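You operate a simulated robot arm through the tools that you are given. There is no shell and no other tool. Be economical: measure what you need, move in short steps, check, and stop when the job is done.

You run a simulated robot arm. Do the job below in one go: nothing can be reset, and whatever is moved stays where it is left.

JOB
Tape the adapter of the size on the job card.
Fine: set the turns by the winder's table, run it once, put the adapter in the green tray, switch off last.

The check looks at the end state, three seconds after you hand in, the way a careful person would. Anything else that was tipped, shoved, dropped, spilled or broken makes it a failure.

ROBOT AND FRAMES
A 6-joint arm with a two-finger parallel gripper, fixed in place. Base frame: the origin is at the foot of the arm, x ahead of it, y to its left, z up; the work surface is at about z = 0.85. Readings come in m, rad, newtons and seconds.
With the tool pointing down near the work surface it reaches from about 0.26 to 0.68 m from the base axis. Its first joint turns from -1.152 to 1.152 rad. Payload 2.9 kg.
Tool frame: the origin (TCP) lies between the finger pads and is the grasp point; the fingertips stand 0.03 m ahead of it; z points along the fingers, y is the line along which they close. The gripper opens to 0.11 m. The fingers are 0.02 m wide and 0.01 m thick; the gripper's body (0.048 by 0.112 m) begins 0.055 m behind the TCP.
Orientation is that of the tool frame in the base frame, as a unit quaternion [x, y, z, w]. With the fingers straight down and closing along the base's y, the tool's x points along the base's -x, its y along +y and its z along -z.

CONTROLS
- The arm moves only by the tool jog_arm. Its argument "rows" is a list that holds one entry, the list of rows, each a list of 7 numbers: the shift along the tool's x, y, z in units of 200 mm (1.0 is 200 mm), then the turn, a rotation vector about the tool's x, y, z in units of 90 degrees (1.0 is 90 degrees), then the opening, from 0 (shut) to 1 (fully open). In form: [[[dx, dy, dz, wx, wy, wz, fingers], ...]]. A call has 1 to 12 rows; each row is the pose to reach, as a shift and turn from the pose commanded when the call began, along the tool's axes at that moment. A call with a number of a shift or a turn outside -1 to 1 is refused whole. Each row takes 0.2 s and may step no farther than 0.05 m and 0.15 rad from the row before; otherwise, or with a gripper value out of range, the whole call is refused. Where a pose cannot be reached the arm comes as near as it can. A force on the tool above 40 N (or 10 N above the force at the start of the call, whichever is more), or a blocked arm, ends the call early, and 0.2 s more pass. The fingers move at their own pace (about 0.108 m/s each) and stop on an object; they squeeze with about 33 N. The grip force told is the motor's: it shows also when the fingers shut on nothing. Time passes only in rows, and 0.2 s behind the last, so rows that repeat a pose let the fingers close. The reply holds the time, the measured pose of the TCP, the force on the tool along the base axes, the opening and the grip force, in the units named above and with some noise.
- Cameras (640 x 400 px; columns grow to the right, rows downward): "scene" is fixed at [0.0633, 0.4187, 1.397]; the picture's right is [-0.88, -0.48, 0.00], its down [-0.22, 0.40, -0.89] and it looks along [0.42, -0.78, -0.45] (base axes); focal length 375 px, centre (320, 200). "wrist" rides on the gripper at [0.072, 0.017, -0.103] in the tool frame; the picture's right is [-0.23, 0.97, 0.00], its down [-0.76, -0.18, -0.62] and it looks along [-0.61, -0.14, 0.78] (tool axes); focal length 222 px, centre (320, 200). There is no depth. A picture from a camera that has moved, and an enlarged one, comes with that camera's place and axes in the base frame and with its lens.
- camera(camera): a new picture of that camera. No time passes.
- close_up(camera, box): a new picture of the part [left, top, right, bottom] of that camera's present view, enlarged. No time passes.
- finish_job(): hands the job in; it is judged then, once.

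Go step by step. Nothing tells you positions but the pictures and the camera data: compare them with the known pose of the tool, close in by small moves and look again before you grip or let go. The budget is 120 turns and 76 pictures, counting those below and the enlarged ones. Unless the task says otherwise, let go and move clear before handing in, and close with one line.

The tools are called after "Call:" as a command line: name --argument value ..., lists and objects as JSON in quotes. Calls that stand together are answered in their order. jog_arm: Moves the arm, as the interface text tells. Its arguments: {"type":"object","properties":{"rows":{"type":"array"}},"required":["rows"]} The other tools are called the same way: camera (camera) takes a picture; close_up (camera, box) takes an enlarged picture of a part of a camera's view; finish_job () hands the job in.

At the start:

```text
clock: 0.0
position: [0.2285, -0.2894, 1.2173]
ee_rot: [0.001, 1.0, 0.0, -0.002]
ft_force: [0.2, 0.4, -0.4]
grip_width: 0.1101
gripper_force: 0.0
```

scene: 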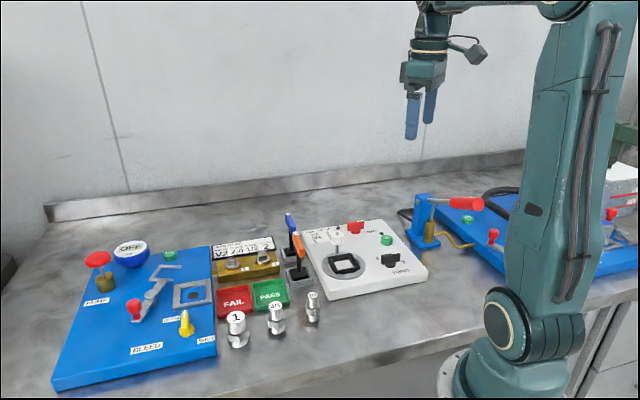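
wrist: 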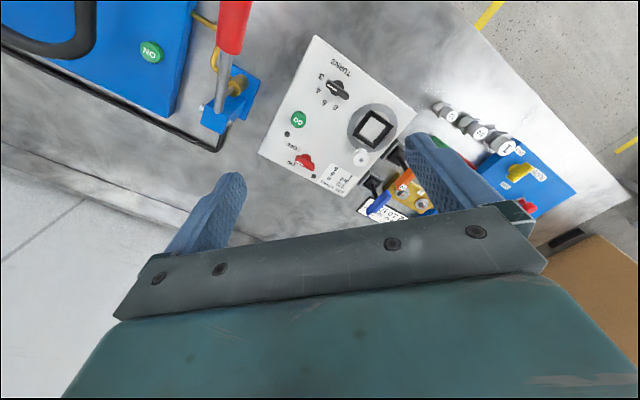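

I see a white winder panel in the middle, three adapters, trays and a job card. I'll enlarge the pictures to read the labels.

Call:
close_up --camera "scene" --box '[200, 200, 330, 350]'

Call:
close_up --camera "scene" --box '[290, 210, 440, 304]'

Call:
close_up --camera "wrist" --box '[250, 30, 450, 220]'

Call:
close_up --camera "scene" --box '[50, 230, 220, 390]'

```text
2.67 times, centred on (265, 275) of scene
camera zoom: at [0.0633, 0.4187, 1.397], right [-0.88, -0.48, 0.0], down [-0.22, 0.4, -0.89], along [0.42, -0.78, -0.45], focal length 999 px, centre (467, 0)
```

zoom: 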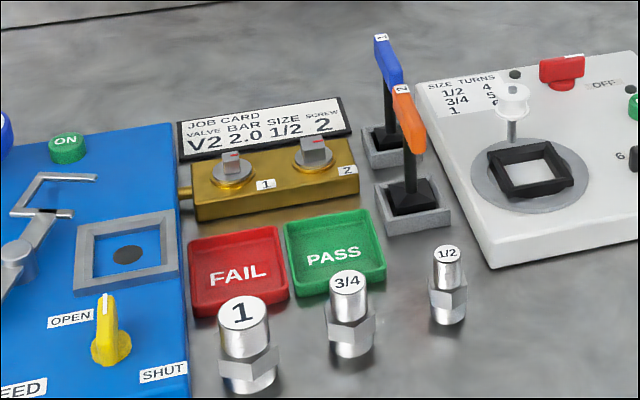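

```text
4.26 times, centred on (365, 257) of scene
camera zoom: at [0.0633, 0.4187, 1.397], right [-0.88, -0.48, 0.0], down [-0.22, 0.4, -0.89], along [0.42, -0.78, -0.45], focal length 1594 px, centre (128, -43)
```

zoom: 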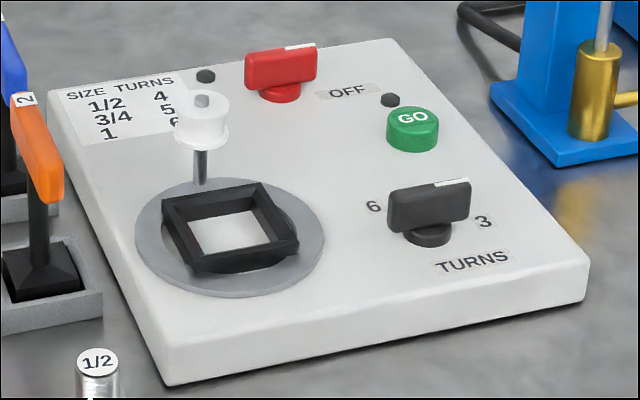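

```text
2.11 times, centred on (350, 125) of wrist
camera zoom: at [0.1567, -0.2718, 1.3195], right [0.23, 0.97, 0.0], down [0.76, -0.18, 0.62], along [0.61, -0.14, -0.78], focal length 468 px, centre (257, 358)
```

zoom: 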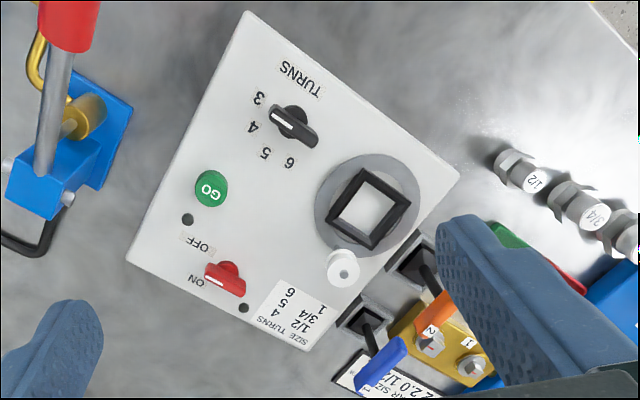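

```text
2.50 times, centred on (135, 310) of scene
camera zoom: at [0.0633, 0.4187, 1.397], right [-0.88, -0.48, 0.0], down [-0.22, 0.4, -0.89], along [0.42, -0.78, -0.45], focal length 937 px, centre (782, -75)
```

zoom: 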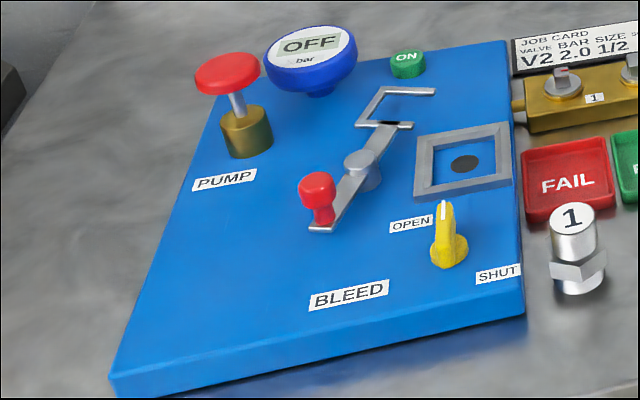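

Job card: size 1/2, which the winder's table gives as 4 turns. I take the turns knob to be near (0.25, -0.258), GO (0.286, -0.341), power (0.374, -0.35), nest (0.34, -0.205) and the 1/2 adapter (0.34, -0.068). I'll go down over the panel to see the knobs better.

Call:
jog_arm --rows '[[[-0.1, 0.05, 0.2, 0, 0, 0, 1], [-0.2, 0.1, 0.4, 0, 0, 0, 1], [-0.3, 0.1, 0.6, 0, 0, 0, 1], [-0.3, 0.1, 0.7, 0, 0, 0, 1]]]'

Call:
camera --camera "wrist"

Call:
camera --camera "scene"

```text
clock: 1.0
position: [0.289, -0.2705, 1.0772]
ee_rot: [0.0, 1.0, 0.0, 0.0]
ft_force: [0.4, 0.1, 0.2]
grip_width: 0.1099
gripper_force: 0.1
```

```text
69 pictures are left
camera wrist: at [0.2163, -0.252, 1.1789], right [0.23, 0.97, 0.0], down [0.76, -0.18, 0.62], along [0.61, -0.14, -0.78], focal length 222 px, centre (320, 200)
```

wrist: 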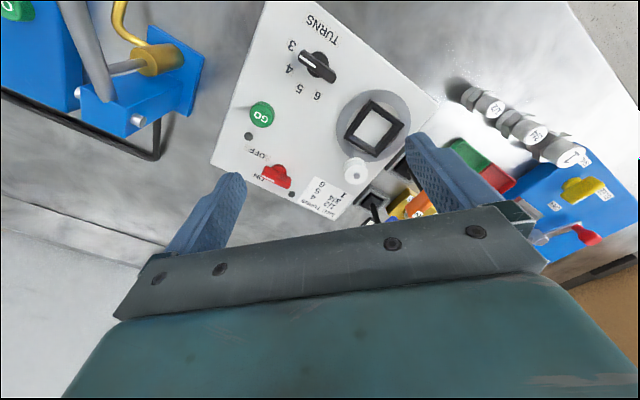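

```text
68 pictures are left
```

scene: 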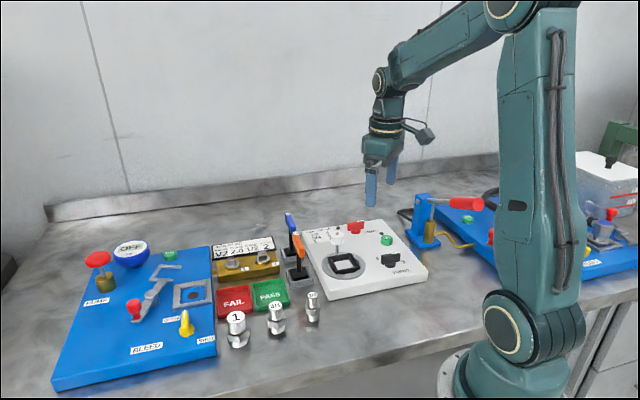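

The panel is in good view, so I'll zoom in on the knobs, adapters and nest.

Call:
close_up --camera "wrist" --box '[270, 20, 350, 110]'

Call:
close_up --camera "wrist" --box '[230, 90, 350, 210]'

Call:
close_up --camera "wrist" --box '[320, 70, 520, 200]'

```text
4.44 times, centred on (310, 65) of wrist
camera zoom: at [0.2163, -0.252, 1.1789], right [0.23, 0.97, 0.0], down [0.76, -0.18, 0.62], along [0.61, -0.14, -0.78], focal length 987 px, centre (364, 800)
```

zoom: 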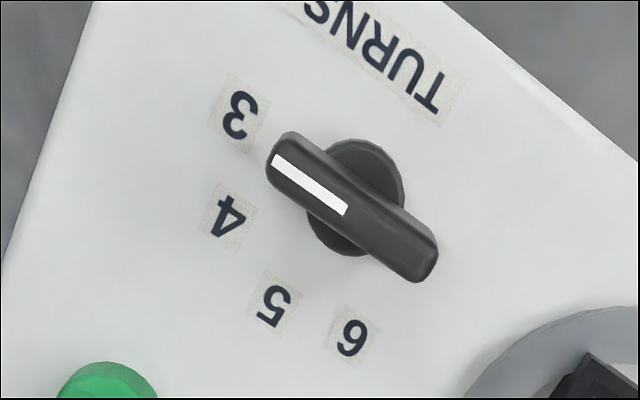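

```text
3.33 times, centred on (290, 150) of wrist
camera zoom: at [0.2163, -0.252, 1.1789], right [0.23, 0.97, 0.0], down [0.76, -0.18, 0.62], along [0.61, -0.14, -0.78], focal length 740 px, centre (420, 367)
```

zoom: 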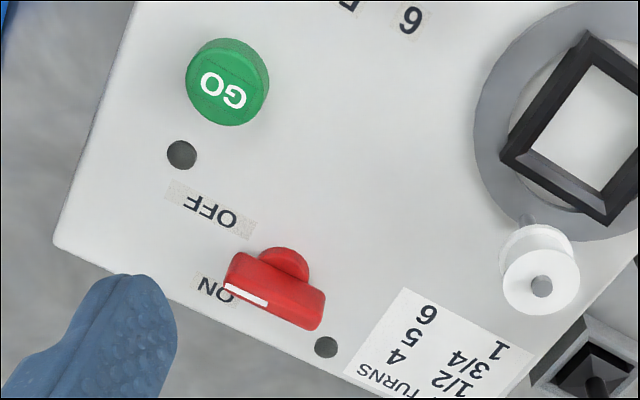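

```text
3.08 times, centred on (420, 135) of wrist
camera zoom: at [0.2163, -0.252, 1.1789], right [0.23, 0.97, 0.0], down [0.76, -0.18, 0.62], along [0.61, -0.14, -0.78], focal length 684 px, centre (12, 400)
```

zoom: 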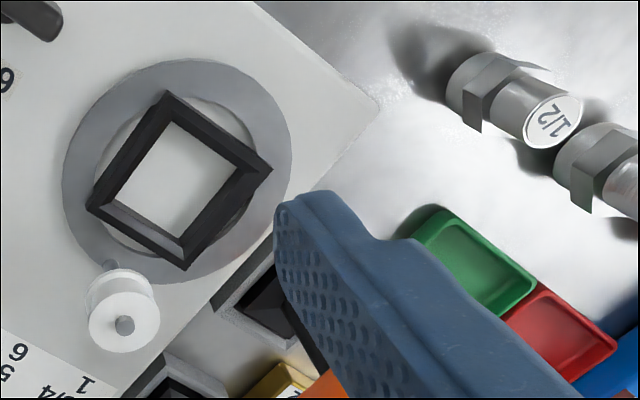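

The mark on the turns knob points at 3, so it must turn +40° (counter-clockwise from above) to reach 4. Power is OFF. I'll go over the turns knob with the fingers set across its bar.

Call:
jog_arm --rows '[[[0.03, 0, 0.1, 0, 0, -0.09, 0.6], [0.06, 0.01, 0.2, 0, 0, -0.18, 0.5], [0.1, 0.02, 0.3, 0, 0, -0.27, 0.5], [0.14, 0.03, 0.4, 0, 0, -0.36, 0.5], [0.17, 0.04, 0.5, 0, 0, -0.45, 0.5], [0.18, 0.0425, 0.56, 0, 0, -0.5, 0.5]]]'

Call:
camera --camera "wrist"

Call:
close_up --camera "scene" --box '[290, 160, 450, 304]'

```text
clock: 2.4
position: [0.2529, -0.2618, 0.9649]
ee_rot: [-0.384, 0.924, -0.001, -0.001]
ft_force: [-0.5, -0.3, -0.3]
grip_width: 0.055
gripper_force: 0.0
```

```text
64 pictures are left
camera wrist: at [0.1894, -0.2992, 1.0682], right [-0.53, 0.85, 0.0], down [0.66, 0.41, 0.62], along [0.53, 0.33, -0.78], focal length 222 px, centre (320, 200)
```

wrist: 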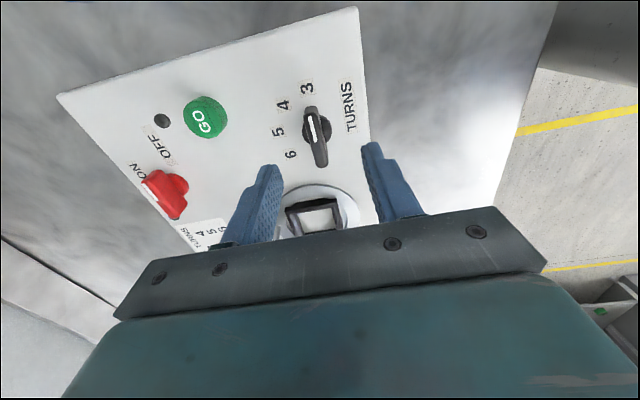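

```text
2.78 times, centred on (370, 232) of scene
camera zoom: at [0.0633, 0.4187, 1.397], right [-0.88, -0.48, 0.0], down [-0.22, 0.4, -0.89], along [0.42, -0.78, -0.45], focal length 1041 px, centre (181, 111)
```

zoom: 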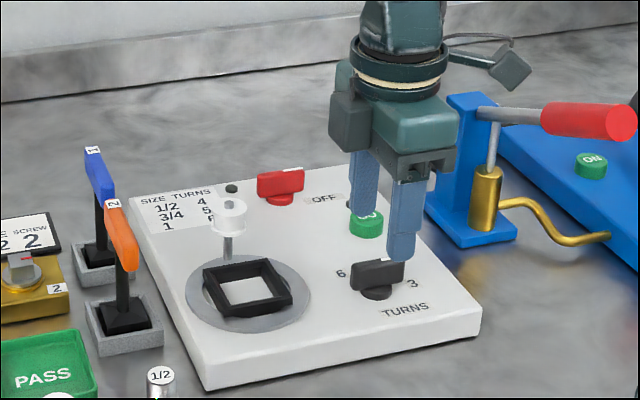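

The knob centre checks out at (0.252, -0.263). I'll go down and close on the bar.

Call:
jog_arm --rows '[[[0, 0, 0.12, 0, 0, 0, 0.5], [0, 0, 0.2, 0, 0, 0, 0.5], [0, 0, 0.235, 0, 0, 0, 0.5]]]'

Call:
close_up --camera "scene" --box '[340, 200, 440, 290]'

Call:
camera --camera "wrist"

```text
clock: 3.2
position: [0.2528, -0.2597, 0.9181]
ee_rot: [-0.383, 0.924, 0.0, -0.001]
ft_force: [-0.9, 0.5, -0.4]
grip_width: 0.0551
gripper_force: 0.2
```

```text
4.44 times, centred on (390, 245) of scene
camera zoom: at [0.0633, 0.4187, 1.397], right [-0.88, -0.48, 0.0], down [-0.22, 0.4, -0.89], along [0.42, -0.78, -0.45], focal length 1665 px, centre (9, 0)
```

zoom: 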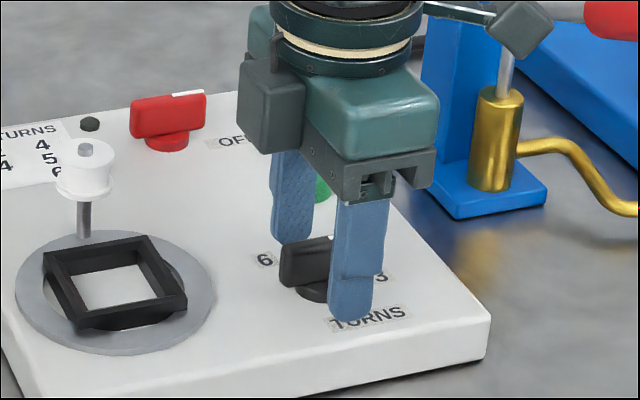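

```text
61 pictures are left
camera wrist: at [0.1898, -0.2986, 1.0212], right [-0.53, 0.85, 0.0], down [0.66, 0.41, 0.62], along [0.53, 0.33, -0.78], focal length 222 px, centre (320, 200)
```

wrist: 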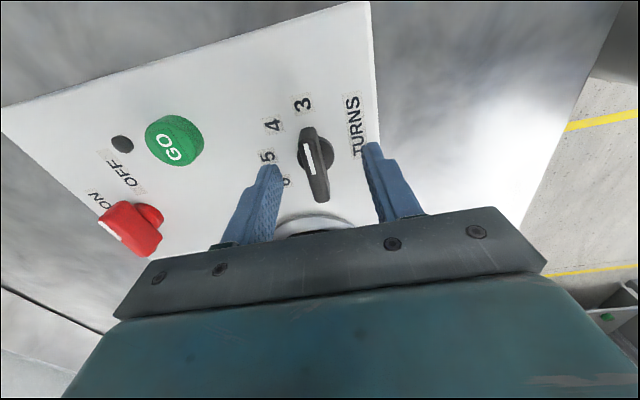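

The fingers straddle the bar. I'll nudge 3 mm along it and close.

Call:
jog_arm --rows '[[[0.015, 0, 0, 0, 0, 0, 0.5], [0.015, 0, 0, 0, 0, 0, 0.0], [0.015, 0, 0, 0, 0, 0, 0.0], [0.015, 0, 0, 0, 0, 0, 0.0]]]'

```text
clock: 4.2
position: [0.2518, -0.2644, 0.9195]
ee_rot: [-0.383, 0.924, -0.001, 0.0]
ft_force: [12.7, -11.9, -7.0]
grip_width: 0.011
gripper_force: 44.7
```

It's gripped at 11 mm, with a slight side load. I'll ease it by 1.5 mm and turn +40°.

Call:
jog_arm --rows '[[[0, -0.008, 0, 0, 0, 0, 0], [0, -0.008, 0, 0, 0, -0.09, 0], [0, -0.008, 0, 0, 0, -0.18, 0], [0, -0.008, 0, 0, 0, -0.27, 0], [0, -0.008, 0, 0, 0, -0.36, 0], [0, -0.008, 0, 0, 0, -0.445, 0], [0, -0.008, 0, 0, 0, -0.445, 0]]]'

Call:
camera --camera "wrist"

```text
clock: 5.8
position: [0.2516, -0.2638, 0.9188]
ee_rot: [-0.677, 0.736, -0.002, 0.0]
ft_force: [8.6, 5.4, 37.1]
grip_width: 0.0109
gripper_force: 45.3
```

```text
60 pictures are left
camera wrist: at [0.2291, -0.3341, 1.0217], right [-0.95, 0.31, 0.0], down [0.24, 0.74, 0.62], along [0.19, 0.59, -0.78], focal length 222 px, centre (320, 200)
```

wrist: 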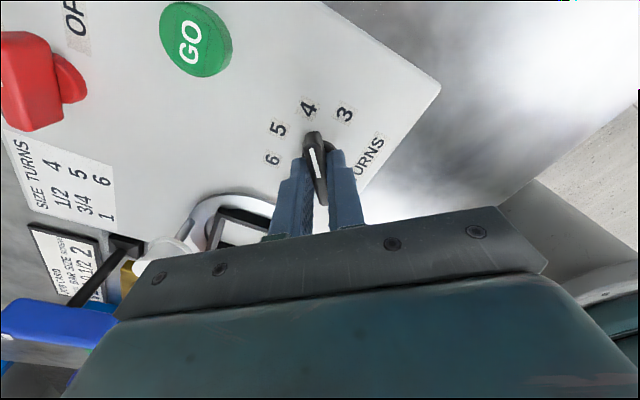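

The mark points at 4. I'll open, lift clear and check.

Call:
jog_arm --rows '[[[0, 0, 0, 0, 0, 0, 0.4], [0, 0, 0, 0, 0, 0, 0.4], [0, 0, -0.15, 0, 0, 0, 0.4], [0, 0, -0.35, 0, 0, 0, 0.4]]]'

Call:
camera --camera "wrist"

```text
clock: 6.8
position: [0.2522, -0.2652, 0.9883]
ee_rot: [-0.676, 0.737, 0.001, -0.001]
ft_force: [0.3, -0.2, 0.6]
grip_width: 0.0444
gripper_force: 0.0
```

```text
59 pictures are left
camera wrist: at [0.2287, -0.3357, 1.0912], right [-0.95, 0.31, 0.0], down [0.24, 0.74, 0.62], along [0.19, 0.59, -0.78], focal length 222 px, centre (320, 200)
```

wrist: 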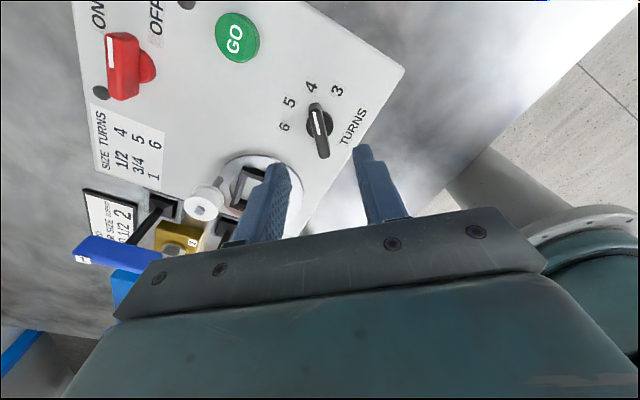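

The knob looks to be at 4, but I want a finer look at its angle.

Call:
close_up --camera "wrist" --box '[270, 70, 370, 170]'

```text
4.00 times, centred on (320, 120) of wrist
camera zoom: at [0.2287, -0.3357, 1.0912], right [-0.95, 0.31, 0.0], down [0.24, 0.74, 0.62], along [0.19, 0.59, -0.78], focal length 888 px, centre (320, 520)
```

zoom: 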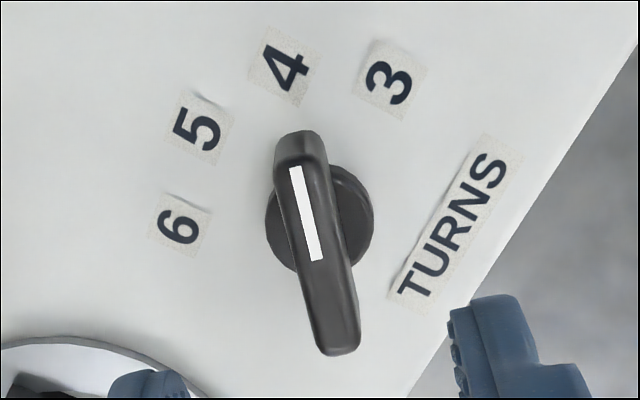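

The turns are set to 4. Next I'll go over the power knob at (0.3755, -0.3525), with the fingers across its bar.

Call:
jog_arm --rows '[[[0.075, -0.13, 0, 0, 0, 0.09, 0.45], [0.15, -0.26, 0, 0, 0, 0.18, 0.45], [0.23, -0.39, 0, 0, 0, 0.27, 0.45], [0.31, -0.52, 0, 0, 0, 0.36, 0.45], [0.385, -0.652, 0.05, 0, 0, 0.444, 0.45], [0.385, -0.652, 0.1, 0, 0, 0.444, 0.45]]]'

Call:
camera --camera "wrist"

```text
clock: 8.2
position: [0.3769, -0.3532, 0.9666]
ee_rot: [-0.383, 0.924, 0.0, -0.001]
ft_force: [0.0, -0.4, -0.2]
grip_width: 0.0494
gripper_force: 0.2
```

```text
57 pictures are left
camera wrist: at [0.3134, -0.3918, 1.0695], right [-0.53, 0.85, 0.0], down [0.67, 0.41, 0.62], along [0.53, 0.33, -0.78], focal length 222 px, centre (320, 200)
```

wrist: 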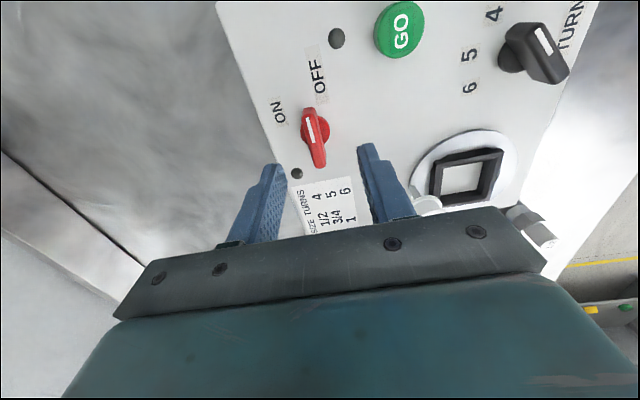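

The knob centre is about (0.378, -0.356), with its mark at OFF. I'll go down and grip it.

Call:
jog_arm --rows '[[[0.007, -0.012, 0.12, 0, 0, 0, 0.45], [0.007, -0.012, 0.24, 0, 0, 0, 0.45], [0.007, -0.012, 0.24, 0, 0, 0, 0.0], [0.007, -0.012, 0.24, 0, 0, 0, 0.0], [0.007, -0.012, 0.24, 0, 0, 0, 0.0]]]'

```text
clock: 9.4
position: [0.3791, -0.3571, 0.9214]
ee_rot: [-0.384, 0.923, -0.002, -0.001]
ft_force: [12.9, -13.0, -6.1]
grip_width: 0.0106
gripper_force: 45.2
```

It's gripped. I'll turn it +60° to ON.

Call:
jog_arm --rows '[[[0, -0.008, 0, 0, 0, 0, 0], [0, -0.008, 0, 0, 0, -0.09, 0], [0, -0.008, 0, 0, 0, -0.18, 0], [0, -0.008, 0, 0, 0, -0.27, 0], [0, -0.008, 0, 0, 0, -0.36, 0], [0, -0.008, 0, 0, 0, -0.45, 0], [0, -0.008, 0, 0, 0, -0.54, 0], [0, -0.008, 0, 0, 0, -0.6, 0], [0, -0.008, 0, 0, 0, -0.66, 0], [0, -0.008, 0, 0, 0, -0.66, 0]]]'

Call:
camera --camera "wrist"

```text
clock: 11.6
position: [0.3778, -0.3566, 0.9219]
ee_rot: [0.792, -0.611, 0.002, 0.001]
ft_force: [22.2, -4.2, 8.2]
grip_width: 0.0108
gripper_force: 45.6
```

```text
56 pictures are left
camera wrist: at [0.3796, -0.4302, 1.0234], right [-1.0, -0.03, 0.0], down [-0.02, 0.78, 0.62], along [-0.02, 0.62, -0.78], focal length 222 px, centre (320, 200)
```

wrist: 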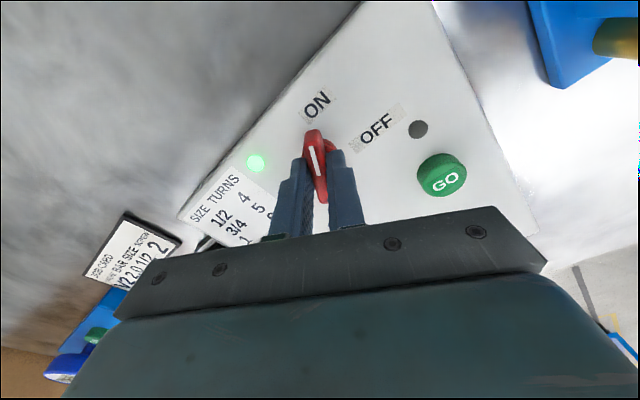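

The green lamp is lit, so power is ON. I'll open, lift, and begin turning towards the pick-up orientation.

Call:
jog_arm --rows '[[[0, 0, 0, 0, 0, 0, 0.35], [0, 0, 0, 0, 0, 0, 0.35], [0, 0, -0.2, 0, 0, 0, 0.4], [0, 0, -0.4, 0, 0, 0.09, 0.5], [0, 0, -0.5, 0, 0, 0.18, 0.5], [0, 0, -0.5, 0, 0, 0.27, 0.5], [0, 0, -0.5, 0, 0, 0.36, 0.5], [0, 0, -0.5, 0, 0, 0.45, 0.5], [0, 0, -0.5, 0, 0, 0.54, 0.5], [0, 0, -0.5, 0, 0, 0.63, 0.5], [0, 0, -0.5, 0, 0, 0.72, 0.5], [0, 0, -0.5, 0, 0, 0.81, 0.5]]]'

Call:
camera --camera "scene"

```text
clock: 14.2
position: [0.3762, -0.3554, 1.0207]
ee_rot: [-0.27, 0.963, -0.001, -0.001]
ft_force: [-0.2, 0.1, 0.6]
grip_width: 0.0551
gripper_force: 0.1
```

```text
55 pictures are left
```

scene: 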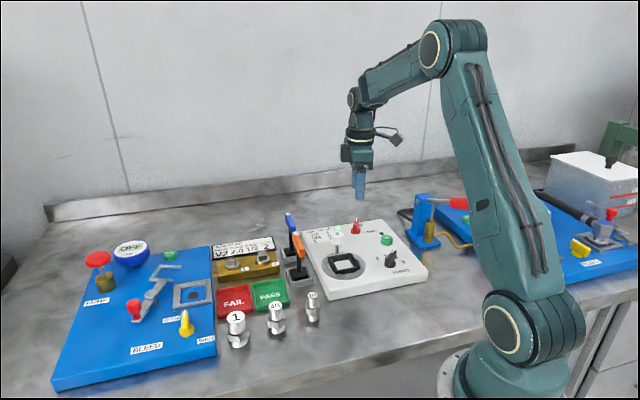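

Everything else is undisturbed. I'll carry on at height towards the adapter while finishing the turn.

Call:
jog_arm --rows '[[[-0.042, 0.092, 0, 0, 0, 0.085, 0.5], [-0.084, 0.184, 0, 0, 0, 0.17, 0.5], [-0.126, 0.276, 0, 0, 0, 0.255, 0.5], [-0.168, 0.368, 0, 0, 0, 0.34, 0.5], [-0.21, 0.46, 0, 0, 0, 0.425, 0.5], [-0.251, 0.551, 0, 0, 0, 0.51, 0.5], [-0.293, 0.643, 0, 0, 0, 0.595, 0.5], [-0.335, 0.735, 0, 0, 0, 0.68, 0.5], [-0.377, 0.827, 0, 0, 0, 0.765, 0.5], [-0.419, 0.919, 0, 0, 0, 0.85, 0.5]]]'

Call:
camera --camera "wrist"

```text
clock: 16.4
position: [0.3525, -0.1562, 1.0193]
ee_rot: [0.383, 0.924, 0.0, 0.0]
ft_force: [0.3, 1.2, -0.8]
grip_width: 0.0549
gripper_force: 0.1
```

```text
54 pictures are left
camera wrist: at [0.3133, -0.0919, 1.1221], right [0.85, 0.53, 0.0], down [0.41, -0.66, 0.62], along [0.33, -0.53, -0.78], focal length 222 px, centre (320, 200)
```

wrist: 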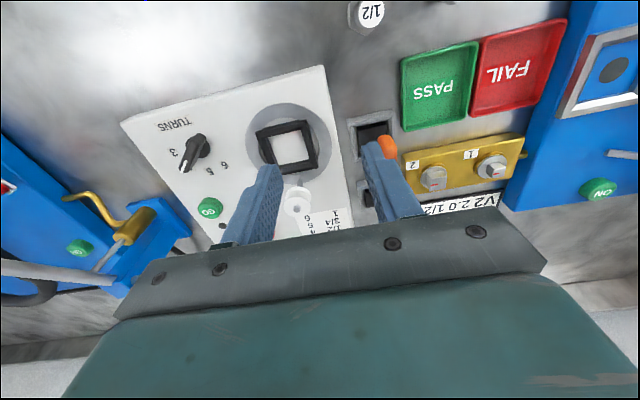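

I'll go over the 1/2 adapter and look before going down.

Call:
jog_arm --rows '[[[0.17, 0.13, 0, 0, 0, 0, 0.5], [0.349, 0.268, 0, 0, 0, 0, 0.5], [0.349, 0.268, 0.2, 0, 0, 0, 0.5]]]'

Call:
camera --camera "wrist"

Call:
close_up --camera "scene" --box '[220, 200, 380, 340]'

```text
clock: 17.2
position: [0.3407, -0.0697, 0.9783]
ee_rot: [0.382, 0.924, -0.001, 0.0]
ft_force: [0.2, -0.5, 0.3]
grip_width: 0.0551
gripper_force: 0.2
```

```text
53 pictures are left
camera wrist: at [0.3011, -0.0052, 1.0799], right [0.85, 0.53, 0.0], down [0.41, -0.66, 0.62], along [0.33, -0.53, -0.78], focal length 222 px, centre (320, 200)
```

wrist: 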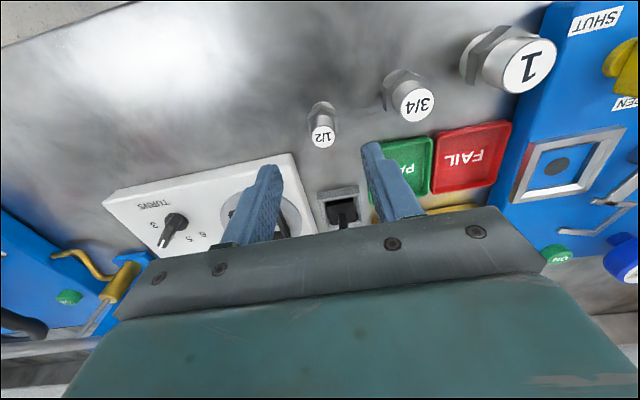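

```text
2.86 times, centred on (300, 270) of scene
camera zoom: at [0.0633, 0.4187, 1.397], right [-0.88, -0.48, 0.0], down [-0.22, 0.4, -0.89], along [0.42, -0.78, -0.45], focal length 1070 px, centre (377, 0)
```

zoom: 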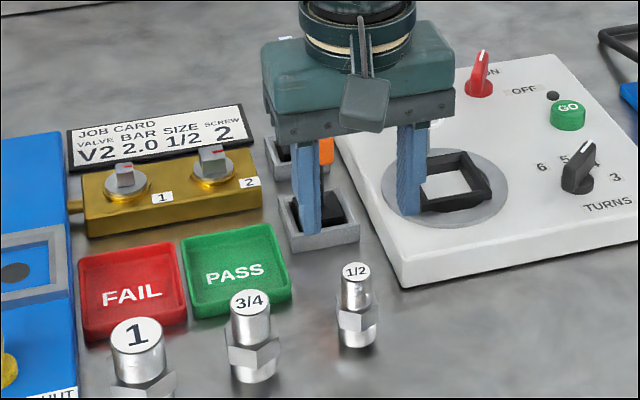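

The adapter axis is about (0.342, -0.067). I'll go down so the tips sit just above the hex, and close.

Call:
jog_arm --rows '[[[0.007, 0.012, 0.15, 0, 0, 0, 0.5], [0.007, 0.012, 0.3, 0, 0, 0, 0.5], [0.007, 0.012, 0.34, 0, 0, 0, 0.5]]]'

Call:
camera --camera "wrist"

Call:
close_up --camera "scene" --box '[260, 240, 370, 340]'

```text
clock: 18.0
position: [0.3406, -0.0663, 0.9108]
ee_rot: [0.382, 0.924, 0.0, 0.0]
ft_force: [-0.2, -0.5, -0.1]
grip_width: 0.0549
gripper_force: 0.0
```

```text
51 pictures are left
camera wrist: at [0.3014, -0.0019, 1.013], right [0.85, 0.53, 0.0], down [0.41, -0.66, 0.62], along [0.33, -0.53, -0.78], focal length 222 px, centre (320, 200)
```

wrist: 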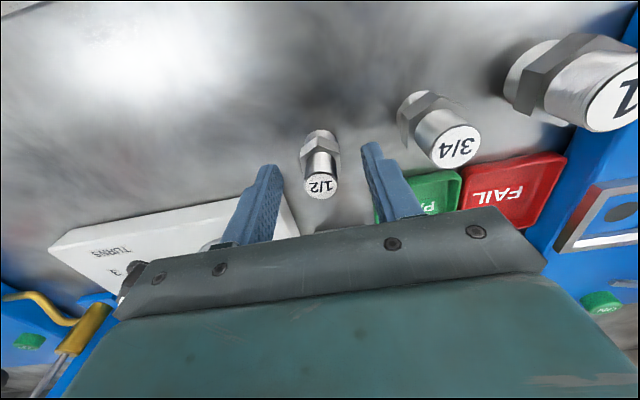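

```text
4.00 times, centred on (315, 290) of scene
camera zoom: at [0.0633, 0.4187, 1.397], right [-0.88, -0.48, 0.0], down [-0.22, 0.4, -0.89], along [0.42, -0.78, -0.45], focal length 1498 px, centre (340, -160)
```

zoom: 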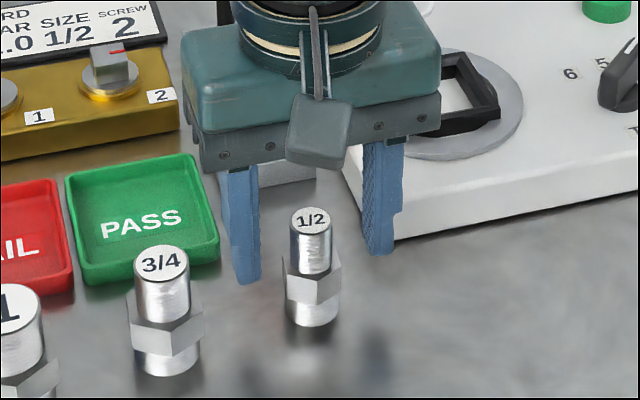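

It's well centred, so I'll close the fingers and lift a little.

Call:
jog_arm --rows '[[[0, 0, 0, 0, 0, 0, 0.2], [0, 0, 0, 0, 0, 0, 0.0], [0, 0, 0, 0, 0, 0, 0.0], [0, 0, 0, 0, 0, 0, 0.0]]]'

```text
clock: 19.0
position: [0.3409, -0.0652, 0.9103]
ee_rot: [0.382, 0.924, -0.001, 0.0]
ft_force: [0.5, -1.1, 4.2]
grip_width: 0.0197
gripper_force: 32.6
```

It's gripped at 20 mm on the barrel. I'll lift.

Call:
jog_arm --rows '[[[0, 0, -0.1, 0, 0, 0, 0], [0, 0, -0.3, 0, 0, 0, 0], [0, 0, -0.5, 0, 0, 0, 0], [0, 0, -0.65, 0, 0, 0, 0]]]'

Call:
camera --camera "wrist"

Call:
close_up --camera "scene" --box '[240, 160, 400, 300]'

```text
clock: 20.0
position: [0.3412, -0.0641, 1.0412]
ee_rot: [0.382, 0.924, -0.001, -0.001]
ft_force: [-1.3, 0.6, -1.6]
grip_width: 0.0195
gripper_force: 33.0
```

```text
49 pictures are left
camera wrist: at [0.3013, -0.0002, 1.144], right [0.85, 0.53, 0.0], down [0.42, -0.66, 0.62], along [0.33, -0.53, -0.78], focal length 222 px, centre (320, 200)
```

wrist: 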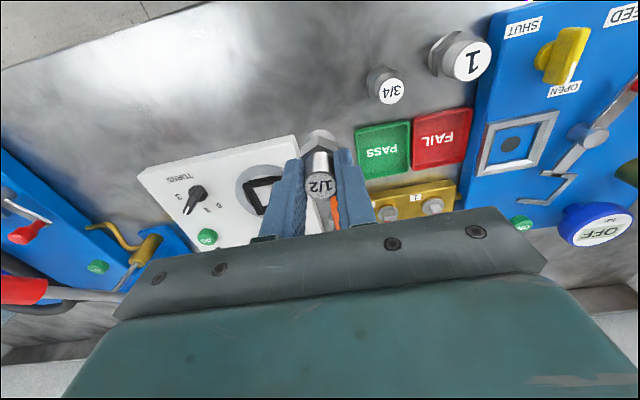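

```text
2.86 times, centred on (320, 230) of scene
camera zoom: at [0.0633, 0.4187, 1.397], right [-0.88, -0.48, 0.0], down [-0.22, 0.4, -0.89], along [0.42, -0.78, -0.45], focal length 1070 px, centre (320, 114)
```

zoom: 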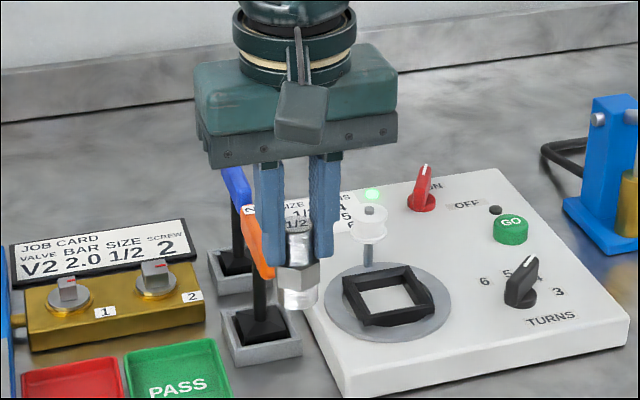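

Now over the nest at about (0.341, -0.206), keeping high.

Call:
jog_arm --rows '[[[-0.12, -0.12, 0, 0, 0, 0, 0], [-0.25, -0.25, 0, 0, 0, 0, 0], [-0.38, -0.38, 0, 0, 0, 0, 0], [-0.5, -0.5, 0, 0, 0, 0, 0], [-0.5, -0.5, 0, 0, 0, 0, 0]]]'

Call:
camera --camera "wrist"

Call:
close_up --camera "scene" --box '[290, 160, 430, 300]'

```text
clock: 21.2
position: [0.3417, -0.2074, 1.0438]
ee_rot: [0.382, 0.924, -0.001, 0.0]
ft_force: [0.4, -0.8, -1.3]
grip_width: 0.0195
gripper_force: 33.2
```

```text
47 pictures are left
camera wrist: at [0.3028, -0.1436, 1.1456], right [0.85, 0.53, 0.0], down [0.42, -0.66, 0.62], along [0.33, -0.53, -0.78], focal length 222 px, centre (320, 200)
```

wrist: 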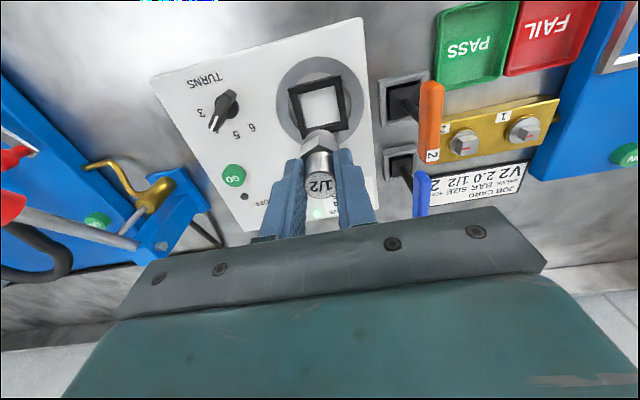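

```text
2.86 times, centred on (360, 230) of scene
camera zoom: at [0.0634, 0.4186, 1.397], right [-0.88, -0.48, 0.0], down [-0.22, 0.4, -0.89], along [0.42, -0.78, -0.45], focal length 1070 px, centre (206, 114)
```

zoom: 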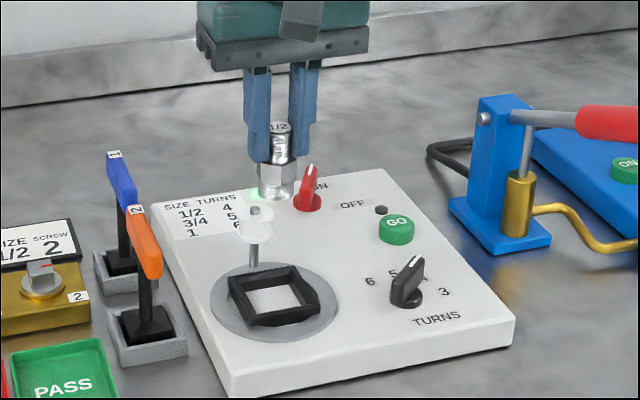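

I'll zoom in on the nest for a better centre.

Call:
close_up --camera "wrist" --box '[265, 50, 375, 150]'

Call:
close_up --camera "scene" --box '[340, 240, 410, 290]'

```text
4.00 times, centred on (320, 100) of wrist
camera zoom: at [0.3028, -0.1436, 1.1456], right [0.85, 0.53, 0.0], down [0.42, -0.66, 0.62], along [0.33, -0.53, -0.78], focal length 888 px, centre (320, 600)
```

zoom: 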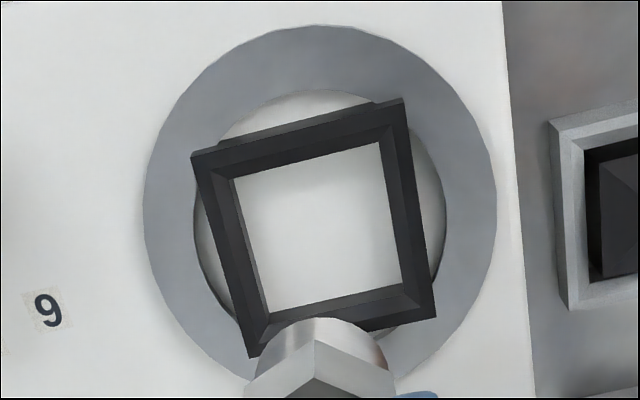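

```text
8.00 times, centred on (375, 265) of scene
camera zoom: at [0.0634, 0.4186, 1.397], right [-0.88, -0.48, 0.0], down [-0.22, 0.4, -0.89], along [0.42, -0.78, -0.45], focal length 2997 px, centre (-120, -320)
```

zoom: 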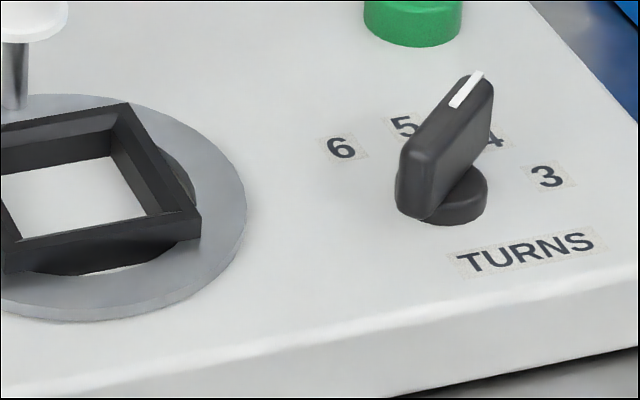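

The nest centre is about (0.3405, -0.2055). I'll lower the adapter to just above the floor.

Call:
jog_arm --rows '[[[0.011, 0.002, 0.05, 0, 0, 0, 0], [0.011, 0.002, 0.25, 0, 0, 0, 0], [0.011, 0.002, 0.4, 0, 0, 0, 0], [0.011, 0.002, 0.5, 0, 0, 0, 0], [0.011, 0.002, 0.53, 0, 0, 0, 0]]]'

Call:
close_up --camera "scene" --box '[310, 180, 410, 300]'

Call:
camera --camera "wrist"

```text
clock: 22.4
position: [0.3419, -0.2048, 0.9402]
ee_rot: [0.382, 0.924, -0.002, 0.003]
ft_force: [-0.7, -0.2, 3.7]
grip_width: 0.0194
gripper_force: 32.9
stopped in row 5: the force on the tool passed its limit (the readings are from after the stop); the commanded pose is now the measured one
```

```text
3.33 times, centred on (360, 240) of scene
camera zoom: at [0.0633, 0.4187, 1.397], right [-0.88, -0.48, 0.0], down [-0.22, 0.4, -0.89], along [0.42, -0.78, -0.45], focal length 1249 px, centre (187, 67)
```

zoom: 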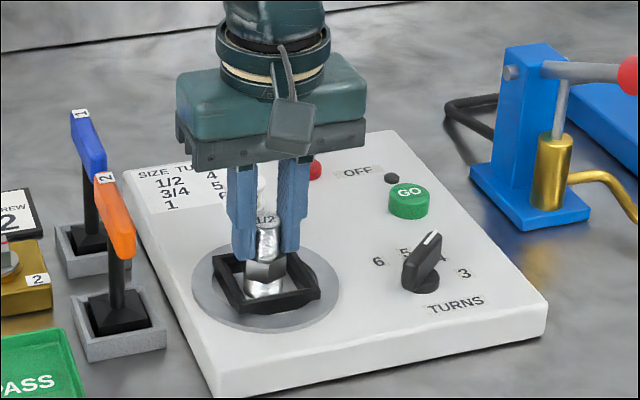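

```text
42 pictures are left
camera wrist: at [0.302, -0.1412, 1.0429], right [0.85, 0.53, 0.0], down [0.41, -0.66, 0.63], along [0.33, -0.53, -0.78], focal length 222 px, centre (320, 200)
```

wrist: 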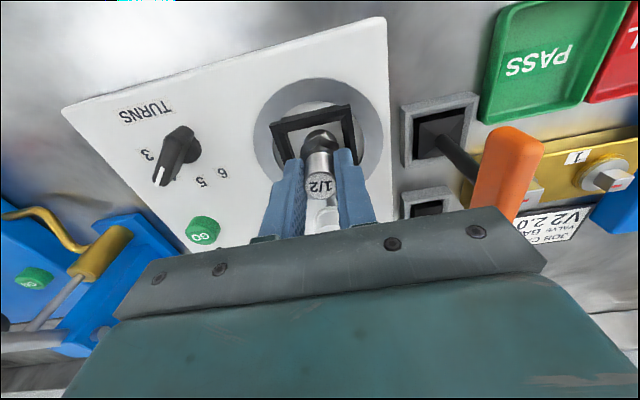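

It touched at TCP 0.940. I'll check whether the adapter stands on the nest floor or is caught on the rim.

Call:
close_up --camera "scene" --box '[360, 235, 424, 275]'

Call:
close_up --camera "wrist" --box '[250, 80, 390, 210]'

Call:
close_up --camera "scene" --box '[365, 235, 425, 275]'

```text
10.00 times, centred on (392, 255) of scene
camera zoom: at [0.0633, 0.4187, 1.397], right [-0.88, -0.48, 0.0], down [-0.22, 0.4, -0.89], along [0.42, -0.78, -0.45], focal length 3746 px, centre (-400, -350)
```

zoom: 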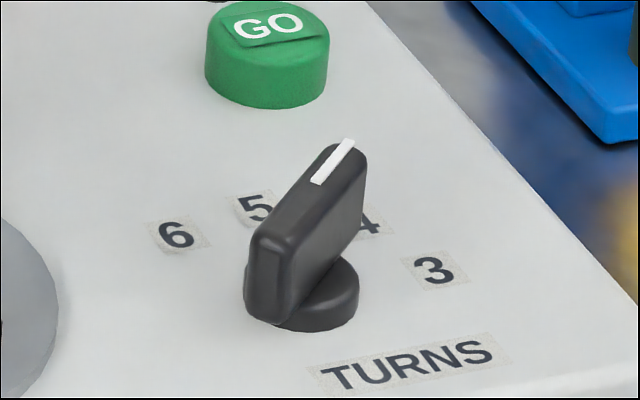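

```text
3.08 times, centred on (320, 145) of wrist
camera zoom: at [0.302, -0.1412, 1.0429], right [0.85, 0.53, 0.0], down [0.41, -0.66, 0.63], along [0.33, -0.53, -0.78], focal length 684 px, centre (320, 369)
```

zoom: 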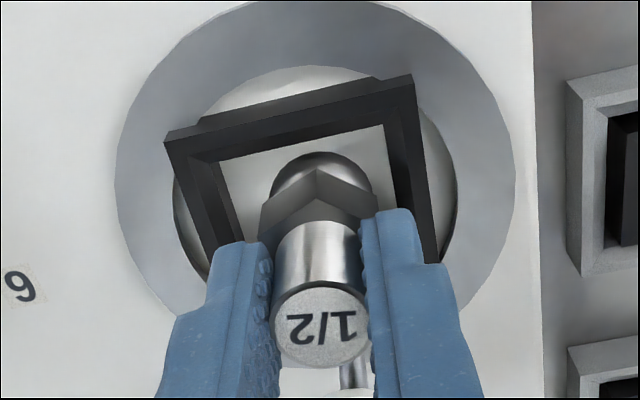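

```text
10.00 times, centred on (395, 255) of scene
camera zoom: at [0.0633, 0.4187, 1.397], right [-0.88, -0.48, 0.0], down [-0.22, 0.4, -0.89], along [0.42, -0.78, -0.45], focal length 3746 px, centre (-430, -350)
```

zoom: 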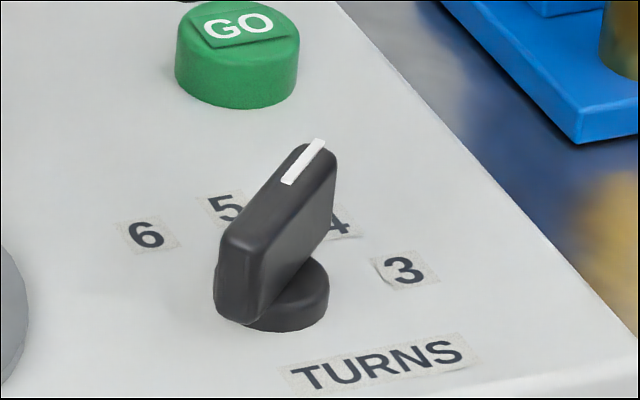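

Those scene boxes missed the nest, so here is the right one.

Call:
close_up --camera "scene" --box '[320, 235, 384, 275]'

```text
10.00 times, centred on (352, 255) of scene
camera zoom: at [0.0633, 0.4187, 1.397], right [-0.88, -0.48, 0.0], down [-0.22, 0.4, -0.89], along [0.42, -0.78, -0.45], focal length 3746 px, centre (0, -350)
```

zoom: 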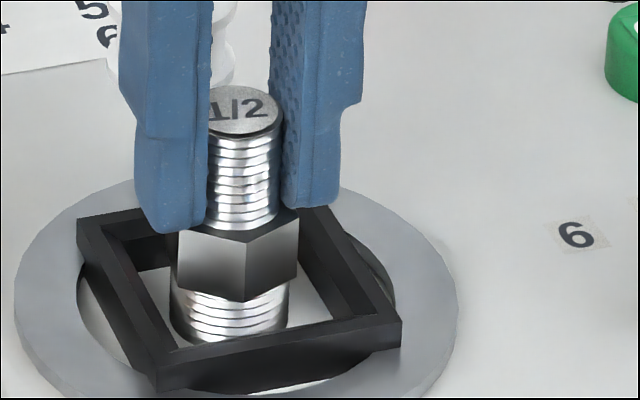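

The lower barrel stands inside the nest on its floor. I'll release and rise straight up.

Call:
jog_arm --rows '[[[0, 0, 0, 0, 0, 0, 0.25], [0, 0, 0, 0, 0, 0, 0.35], [0, 0, 0, 0, 0, 0, 0.35], [0, 0, -0.2, 0, 0, 0, 0.35], [0, 0, -0.45, 0, 0, 0, 0.35]]]'

Call:
close_up --camera "scene" --box '[310, 215, 406, 275]'

Call:
close_up --camera "wrist" --box '[240, 40, 400, 160]'

```text
clock: 23.6
position: [0.3412, -0.2043, 1.0324]
ee_rot: [0.382, 0.924, 0.0, 0.002]
ft_force: [-0.3, -0.2, 0.0]
grip_width: 0.0383
gripper_force: 0.1
```

```text
6.67 times, centred on (358, 245) of scene
camera zoom: at [0.0633, 0.4187, 1.397], right [-0.88, -0.48, 0.0], down [-0.22, 0.4, -0.89], along [0.42, -0.78, -0.45], focal length 2498 px, centre (67, -100)
```

zoom: 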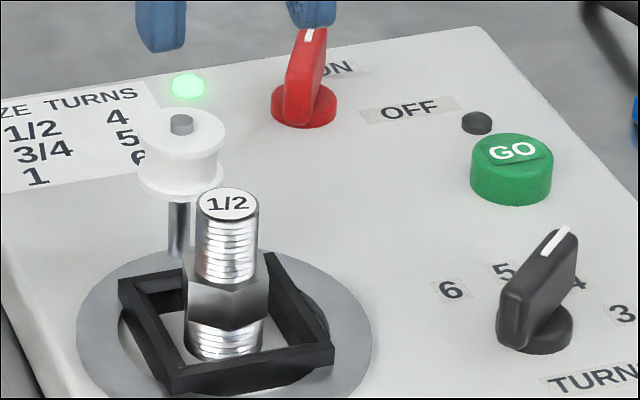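

```text
3.33 times, centred on (320, 100) of wrist
camera zoom: at [0.3009, -0.1406, 1.1346], right [0.85, 0.53, 0.0], down [0.41, -0.66, 0.63], along [0.33, -0.53, -0.78], focal length 740 px, centre (320, 533)
```

zoom: 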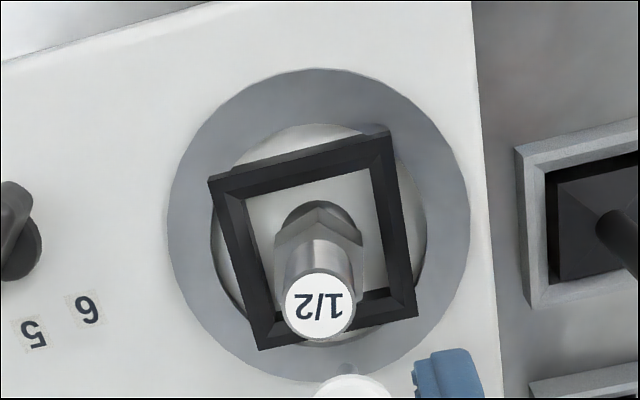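

The adapter stands upright in the nest. I'll close the fingers and go over the GO button at about (0.287, -0.342).

Call:
jog_arm --rows '[[[-0.06, -0.14, 0, 0, 0, 0, 0], [-0.12, -0.28, 0, 0, 0, 0, 0], [-0.18, -0.42, 0, 0, 0, 0, 0], [-0.24, -0.55, 0, 0, 0, 0, 0], [-0.297, -0.679, 0.1, 0, 0, 0, 0], [-0.297, -0.679, 0.3, 0, 0, 0, 0]]]'

Call:
camera --camera "wrist"

Call:
close_up --camera "scene" --box '[320, 190, 448, 270]'

```text
clock: 25.0
position: [0.2881, -0.3419, 0.9708]
ee_rot: [0.382, 0.924, -0.001, 0.002]
ft_force: [-0.4, 0.9, -0.3]
grip_width: 0.0
gripper_force: 32.9
```

```text
35 pictures are left
camera wrist: at [0.2474, -0.2778, 1.0724], right [0.85, 0.53, 0.0], down [0.41, -0.66, 0.63], along [0.33, -0.53, -0.78], focal length 222 px, centre (320, 200)
```

wrist: 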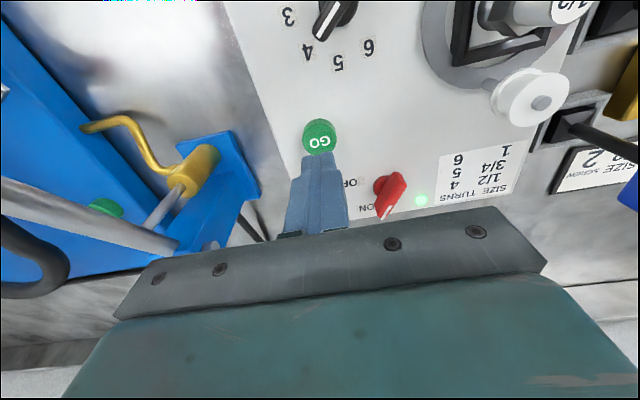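

```text
5.00 times, centred on (384, 230) of scene
camera zoom: at [0.0634, 0.4187, 1.397], right [-0.88, -0.48, 0.0], down [-0.22, 0.4, -0.89], along [0.42, -0.78, -0.45], focal length 1873 px, centre (0, 50)
```

zoom: 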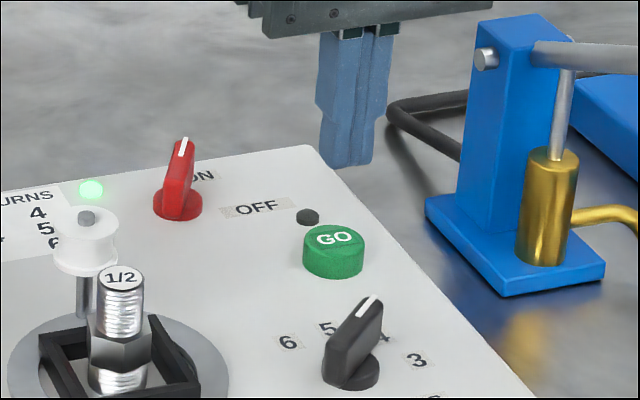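

The tips are in line to within 4 mm. I'll correct that, press down in small steps and back off.

Call:
jog_arm --rows '[[[0.026, 0, 0.1, 0, 0, 0, 0], [0.026, 0, 0.19, 0, 0, 0, 0], [0.026, 0, 0.215, 0, 0, 0, 0], [0.026, 0, 0.23, 0, 0, 0, 0], [0.026, 0, 0.24, 0, 0, 0, 0]]]'

Call:
close_up --camera "scene" --box '[320, 190, 448, 270]'

```text
clock: 26.2
position: [0.2848, -0.3394, 0.9236]
ee_rot: [0.381, 0.924, -0.001, 0.003]
ft_force: [-1.5, -0.7, 1.1]
grip_width: 0.0002
gripper_force: 32.8
```

```text
5.00 times, centred on (384, 230) of scene
camera zoom: at [0.0633, 0.4187, 1.397], right [-0.88, -0.48, 0.0], down [-0.22, 0.4, -0.89], along [0.42, -0.78, -0.45], focal length 1873 px, centre (0, 50)
```

zoom: 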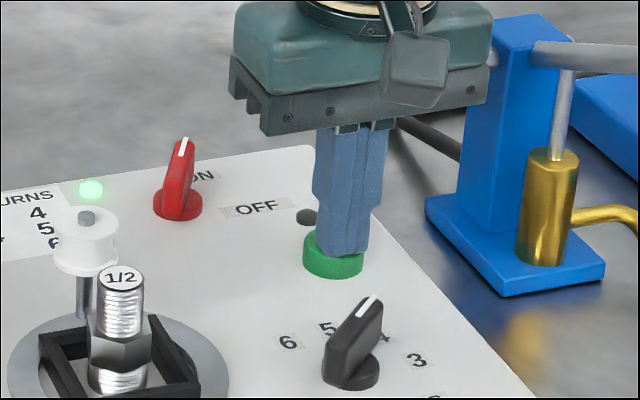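

Tips are at the button with no load yet. I'll continue in 2 mm steps.

Call:
jog_arm --rows '[[[0, 0, 0.01, 0, 0, 0, 0], [0, 0, 0.02, 0, 0, 0, 0], [0, 0, 0.03, 0, 0, 0, 0]]]'

Call:
close_up --camera "scene" --box '[320, 190, 448, 270]'

```text
clock: 27.0
position: [0.2856, -0.3386, 0.9171]
ee_rot: [0.383, 0.924, -0.001, 0.002]
ft_force: [-3.6, -1.0, 8.4]
grip_width: 0.0
gripper_force: 33.1
```

```text
5.00 times, centred on (384, 230) of scene
camera zoom: at [0.0632, 0.4187, 1.397], right [-0.88, -0.48, 0.0], down [-0.22, 0.4, -0.89], along [0.42, -0.78, -0.45], focal length 1873 px, centre (0, 50)
```

zoom: 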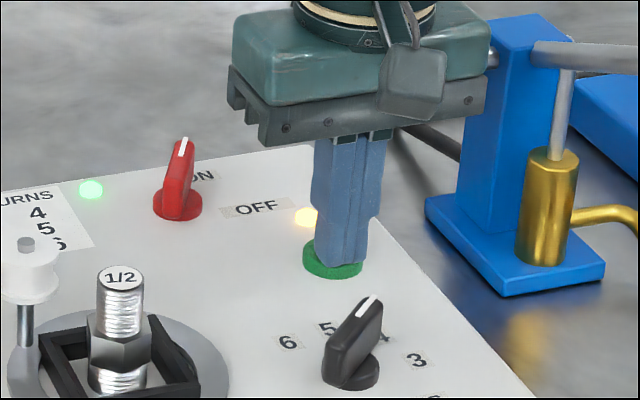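

It's running: the amber lamp is on and the spool is orbiting. I'll back straight off and wait.

Call:
jog_arm --rows '[[[0, 0, -0.1, 0, 0, 0, 0], [0, 0, -0.3, 0, 0, 0, 0], [0, 0, -0.55, 0, 0, 0, 0], [0, 0, -0.55, 0, 0, 0, 0], [0, 0, -0.55, 0, 0, 0, 0], [0, 0, -0.55, 0, 0, 0, 0], [0, 0, -0.55, 0, 0, 0, 0], [0, 0, -0.55, 0, 0, 0, 0], [0, 0, -0.55, 0, 0, 0, 0], [0, 0, -0.55, 0, 0, 0, 0], [0, 0, -0.55, 0, 0, 0, 0], [0, 0, -0.55, 0, 0, 0, 0]]]'

Call:
close_up --camera "scene" --box '[310, 200, 438, 280]'

```text
clock: 29.6
position: [0.2832, -0.3384, 1.026]
ee_rot: [0.382, 0.924, -0.001, 0.003]
ft_force: [-0.5, 0.6, -0.2]
grip_width: 0.0
gripper_force: 32.7
```

```text
5.00 times, centred on (374, 240) of scene
camera zoom: at [0.0633, 0.4187, 1.397], right [-0.88, -0.48, 0.0], down [-0.22, 0.4, -0.89], along [0.42, -0.78, -0.45], focal length 1873 px, centre (50, 0)
```

zoom: 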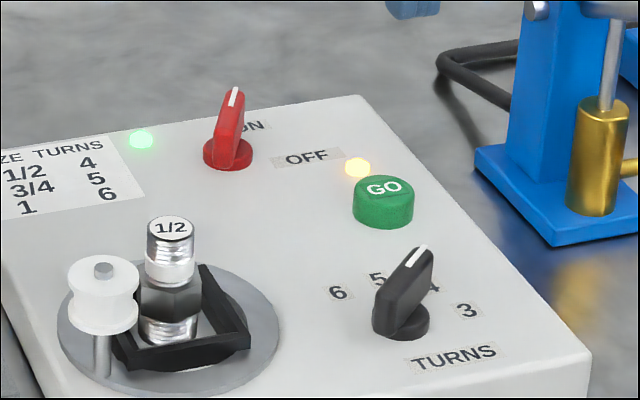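

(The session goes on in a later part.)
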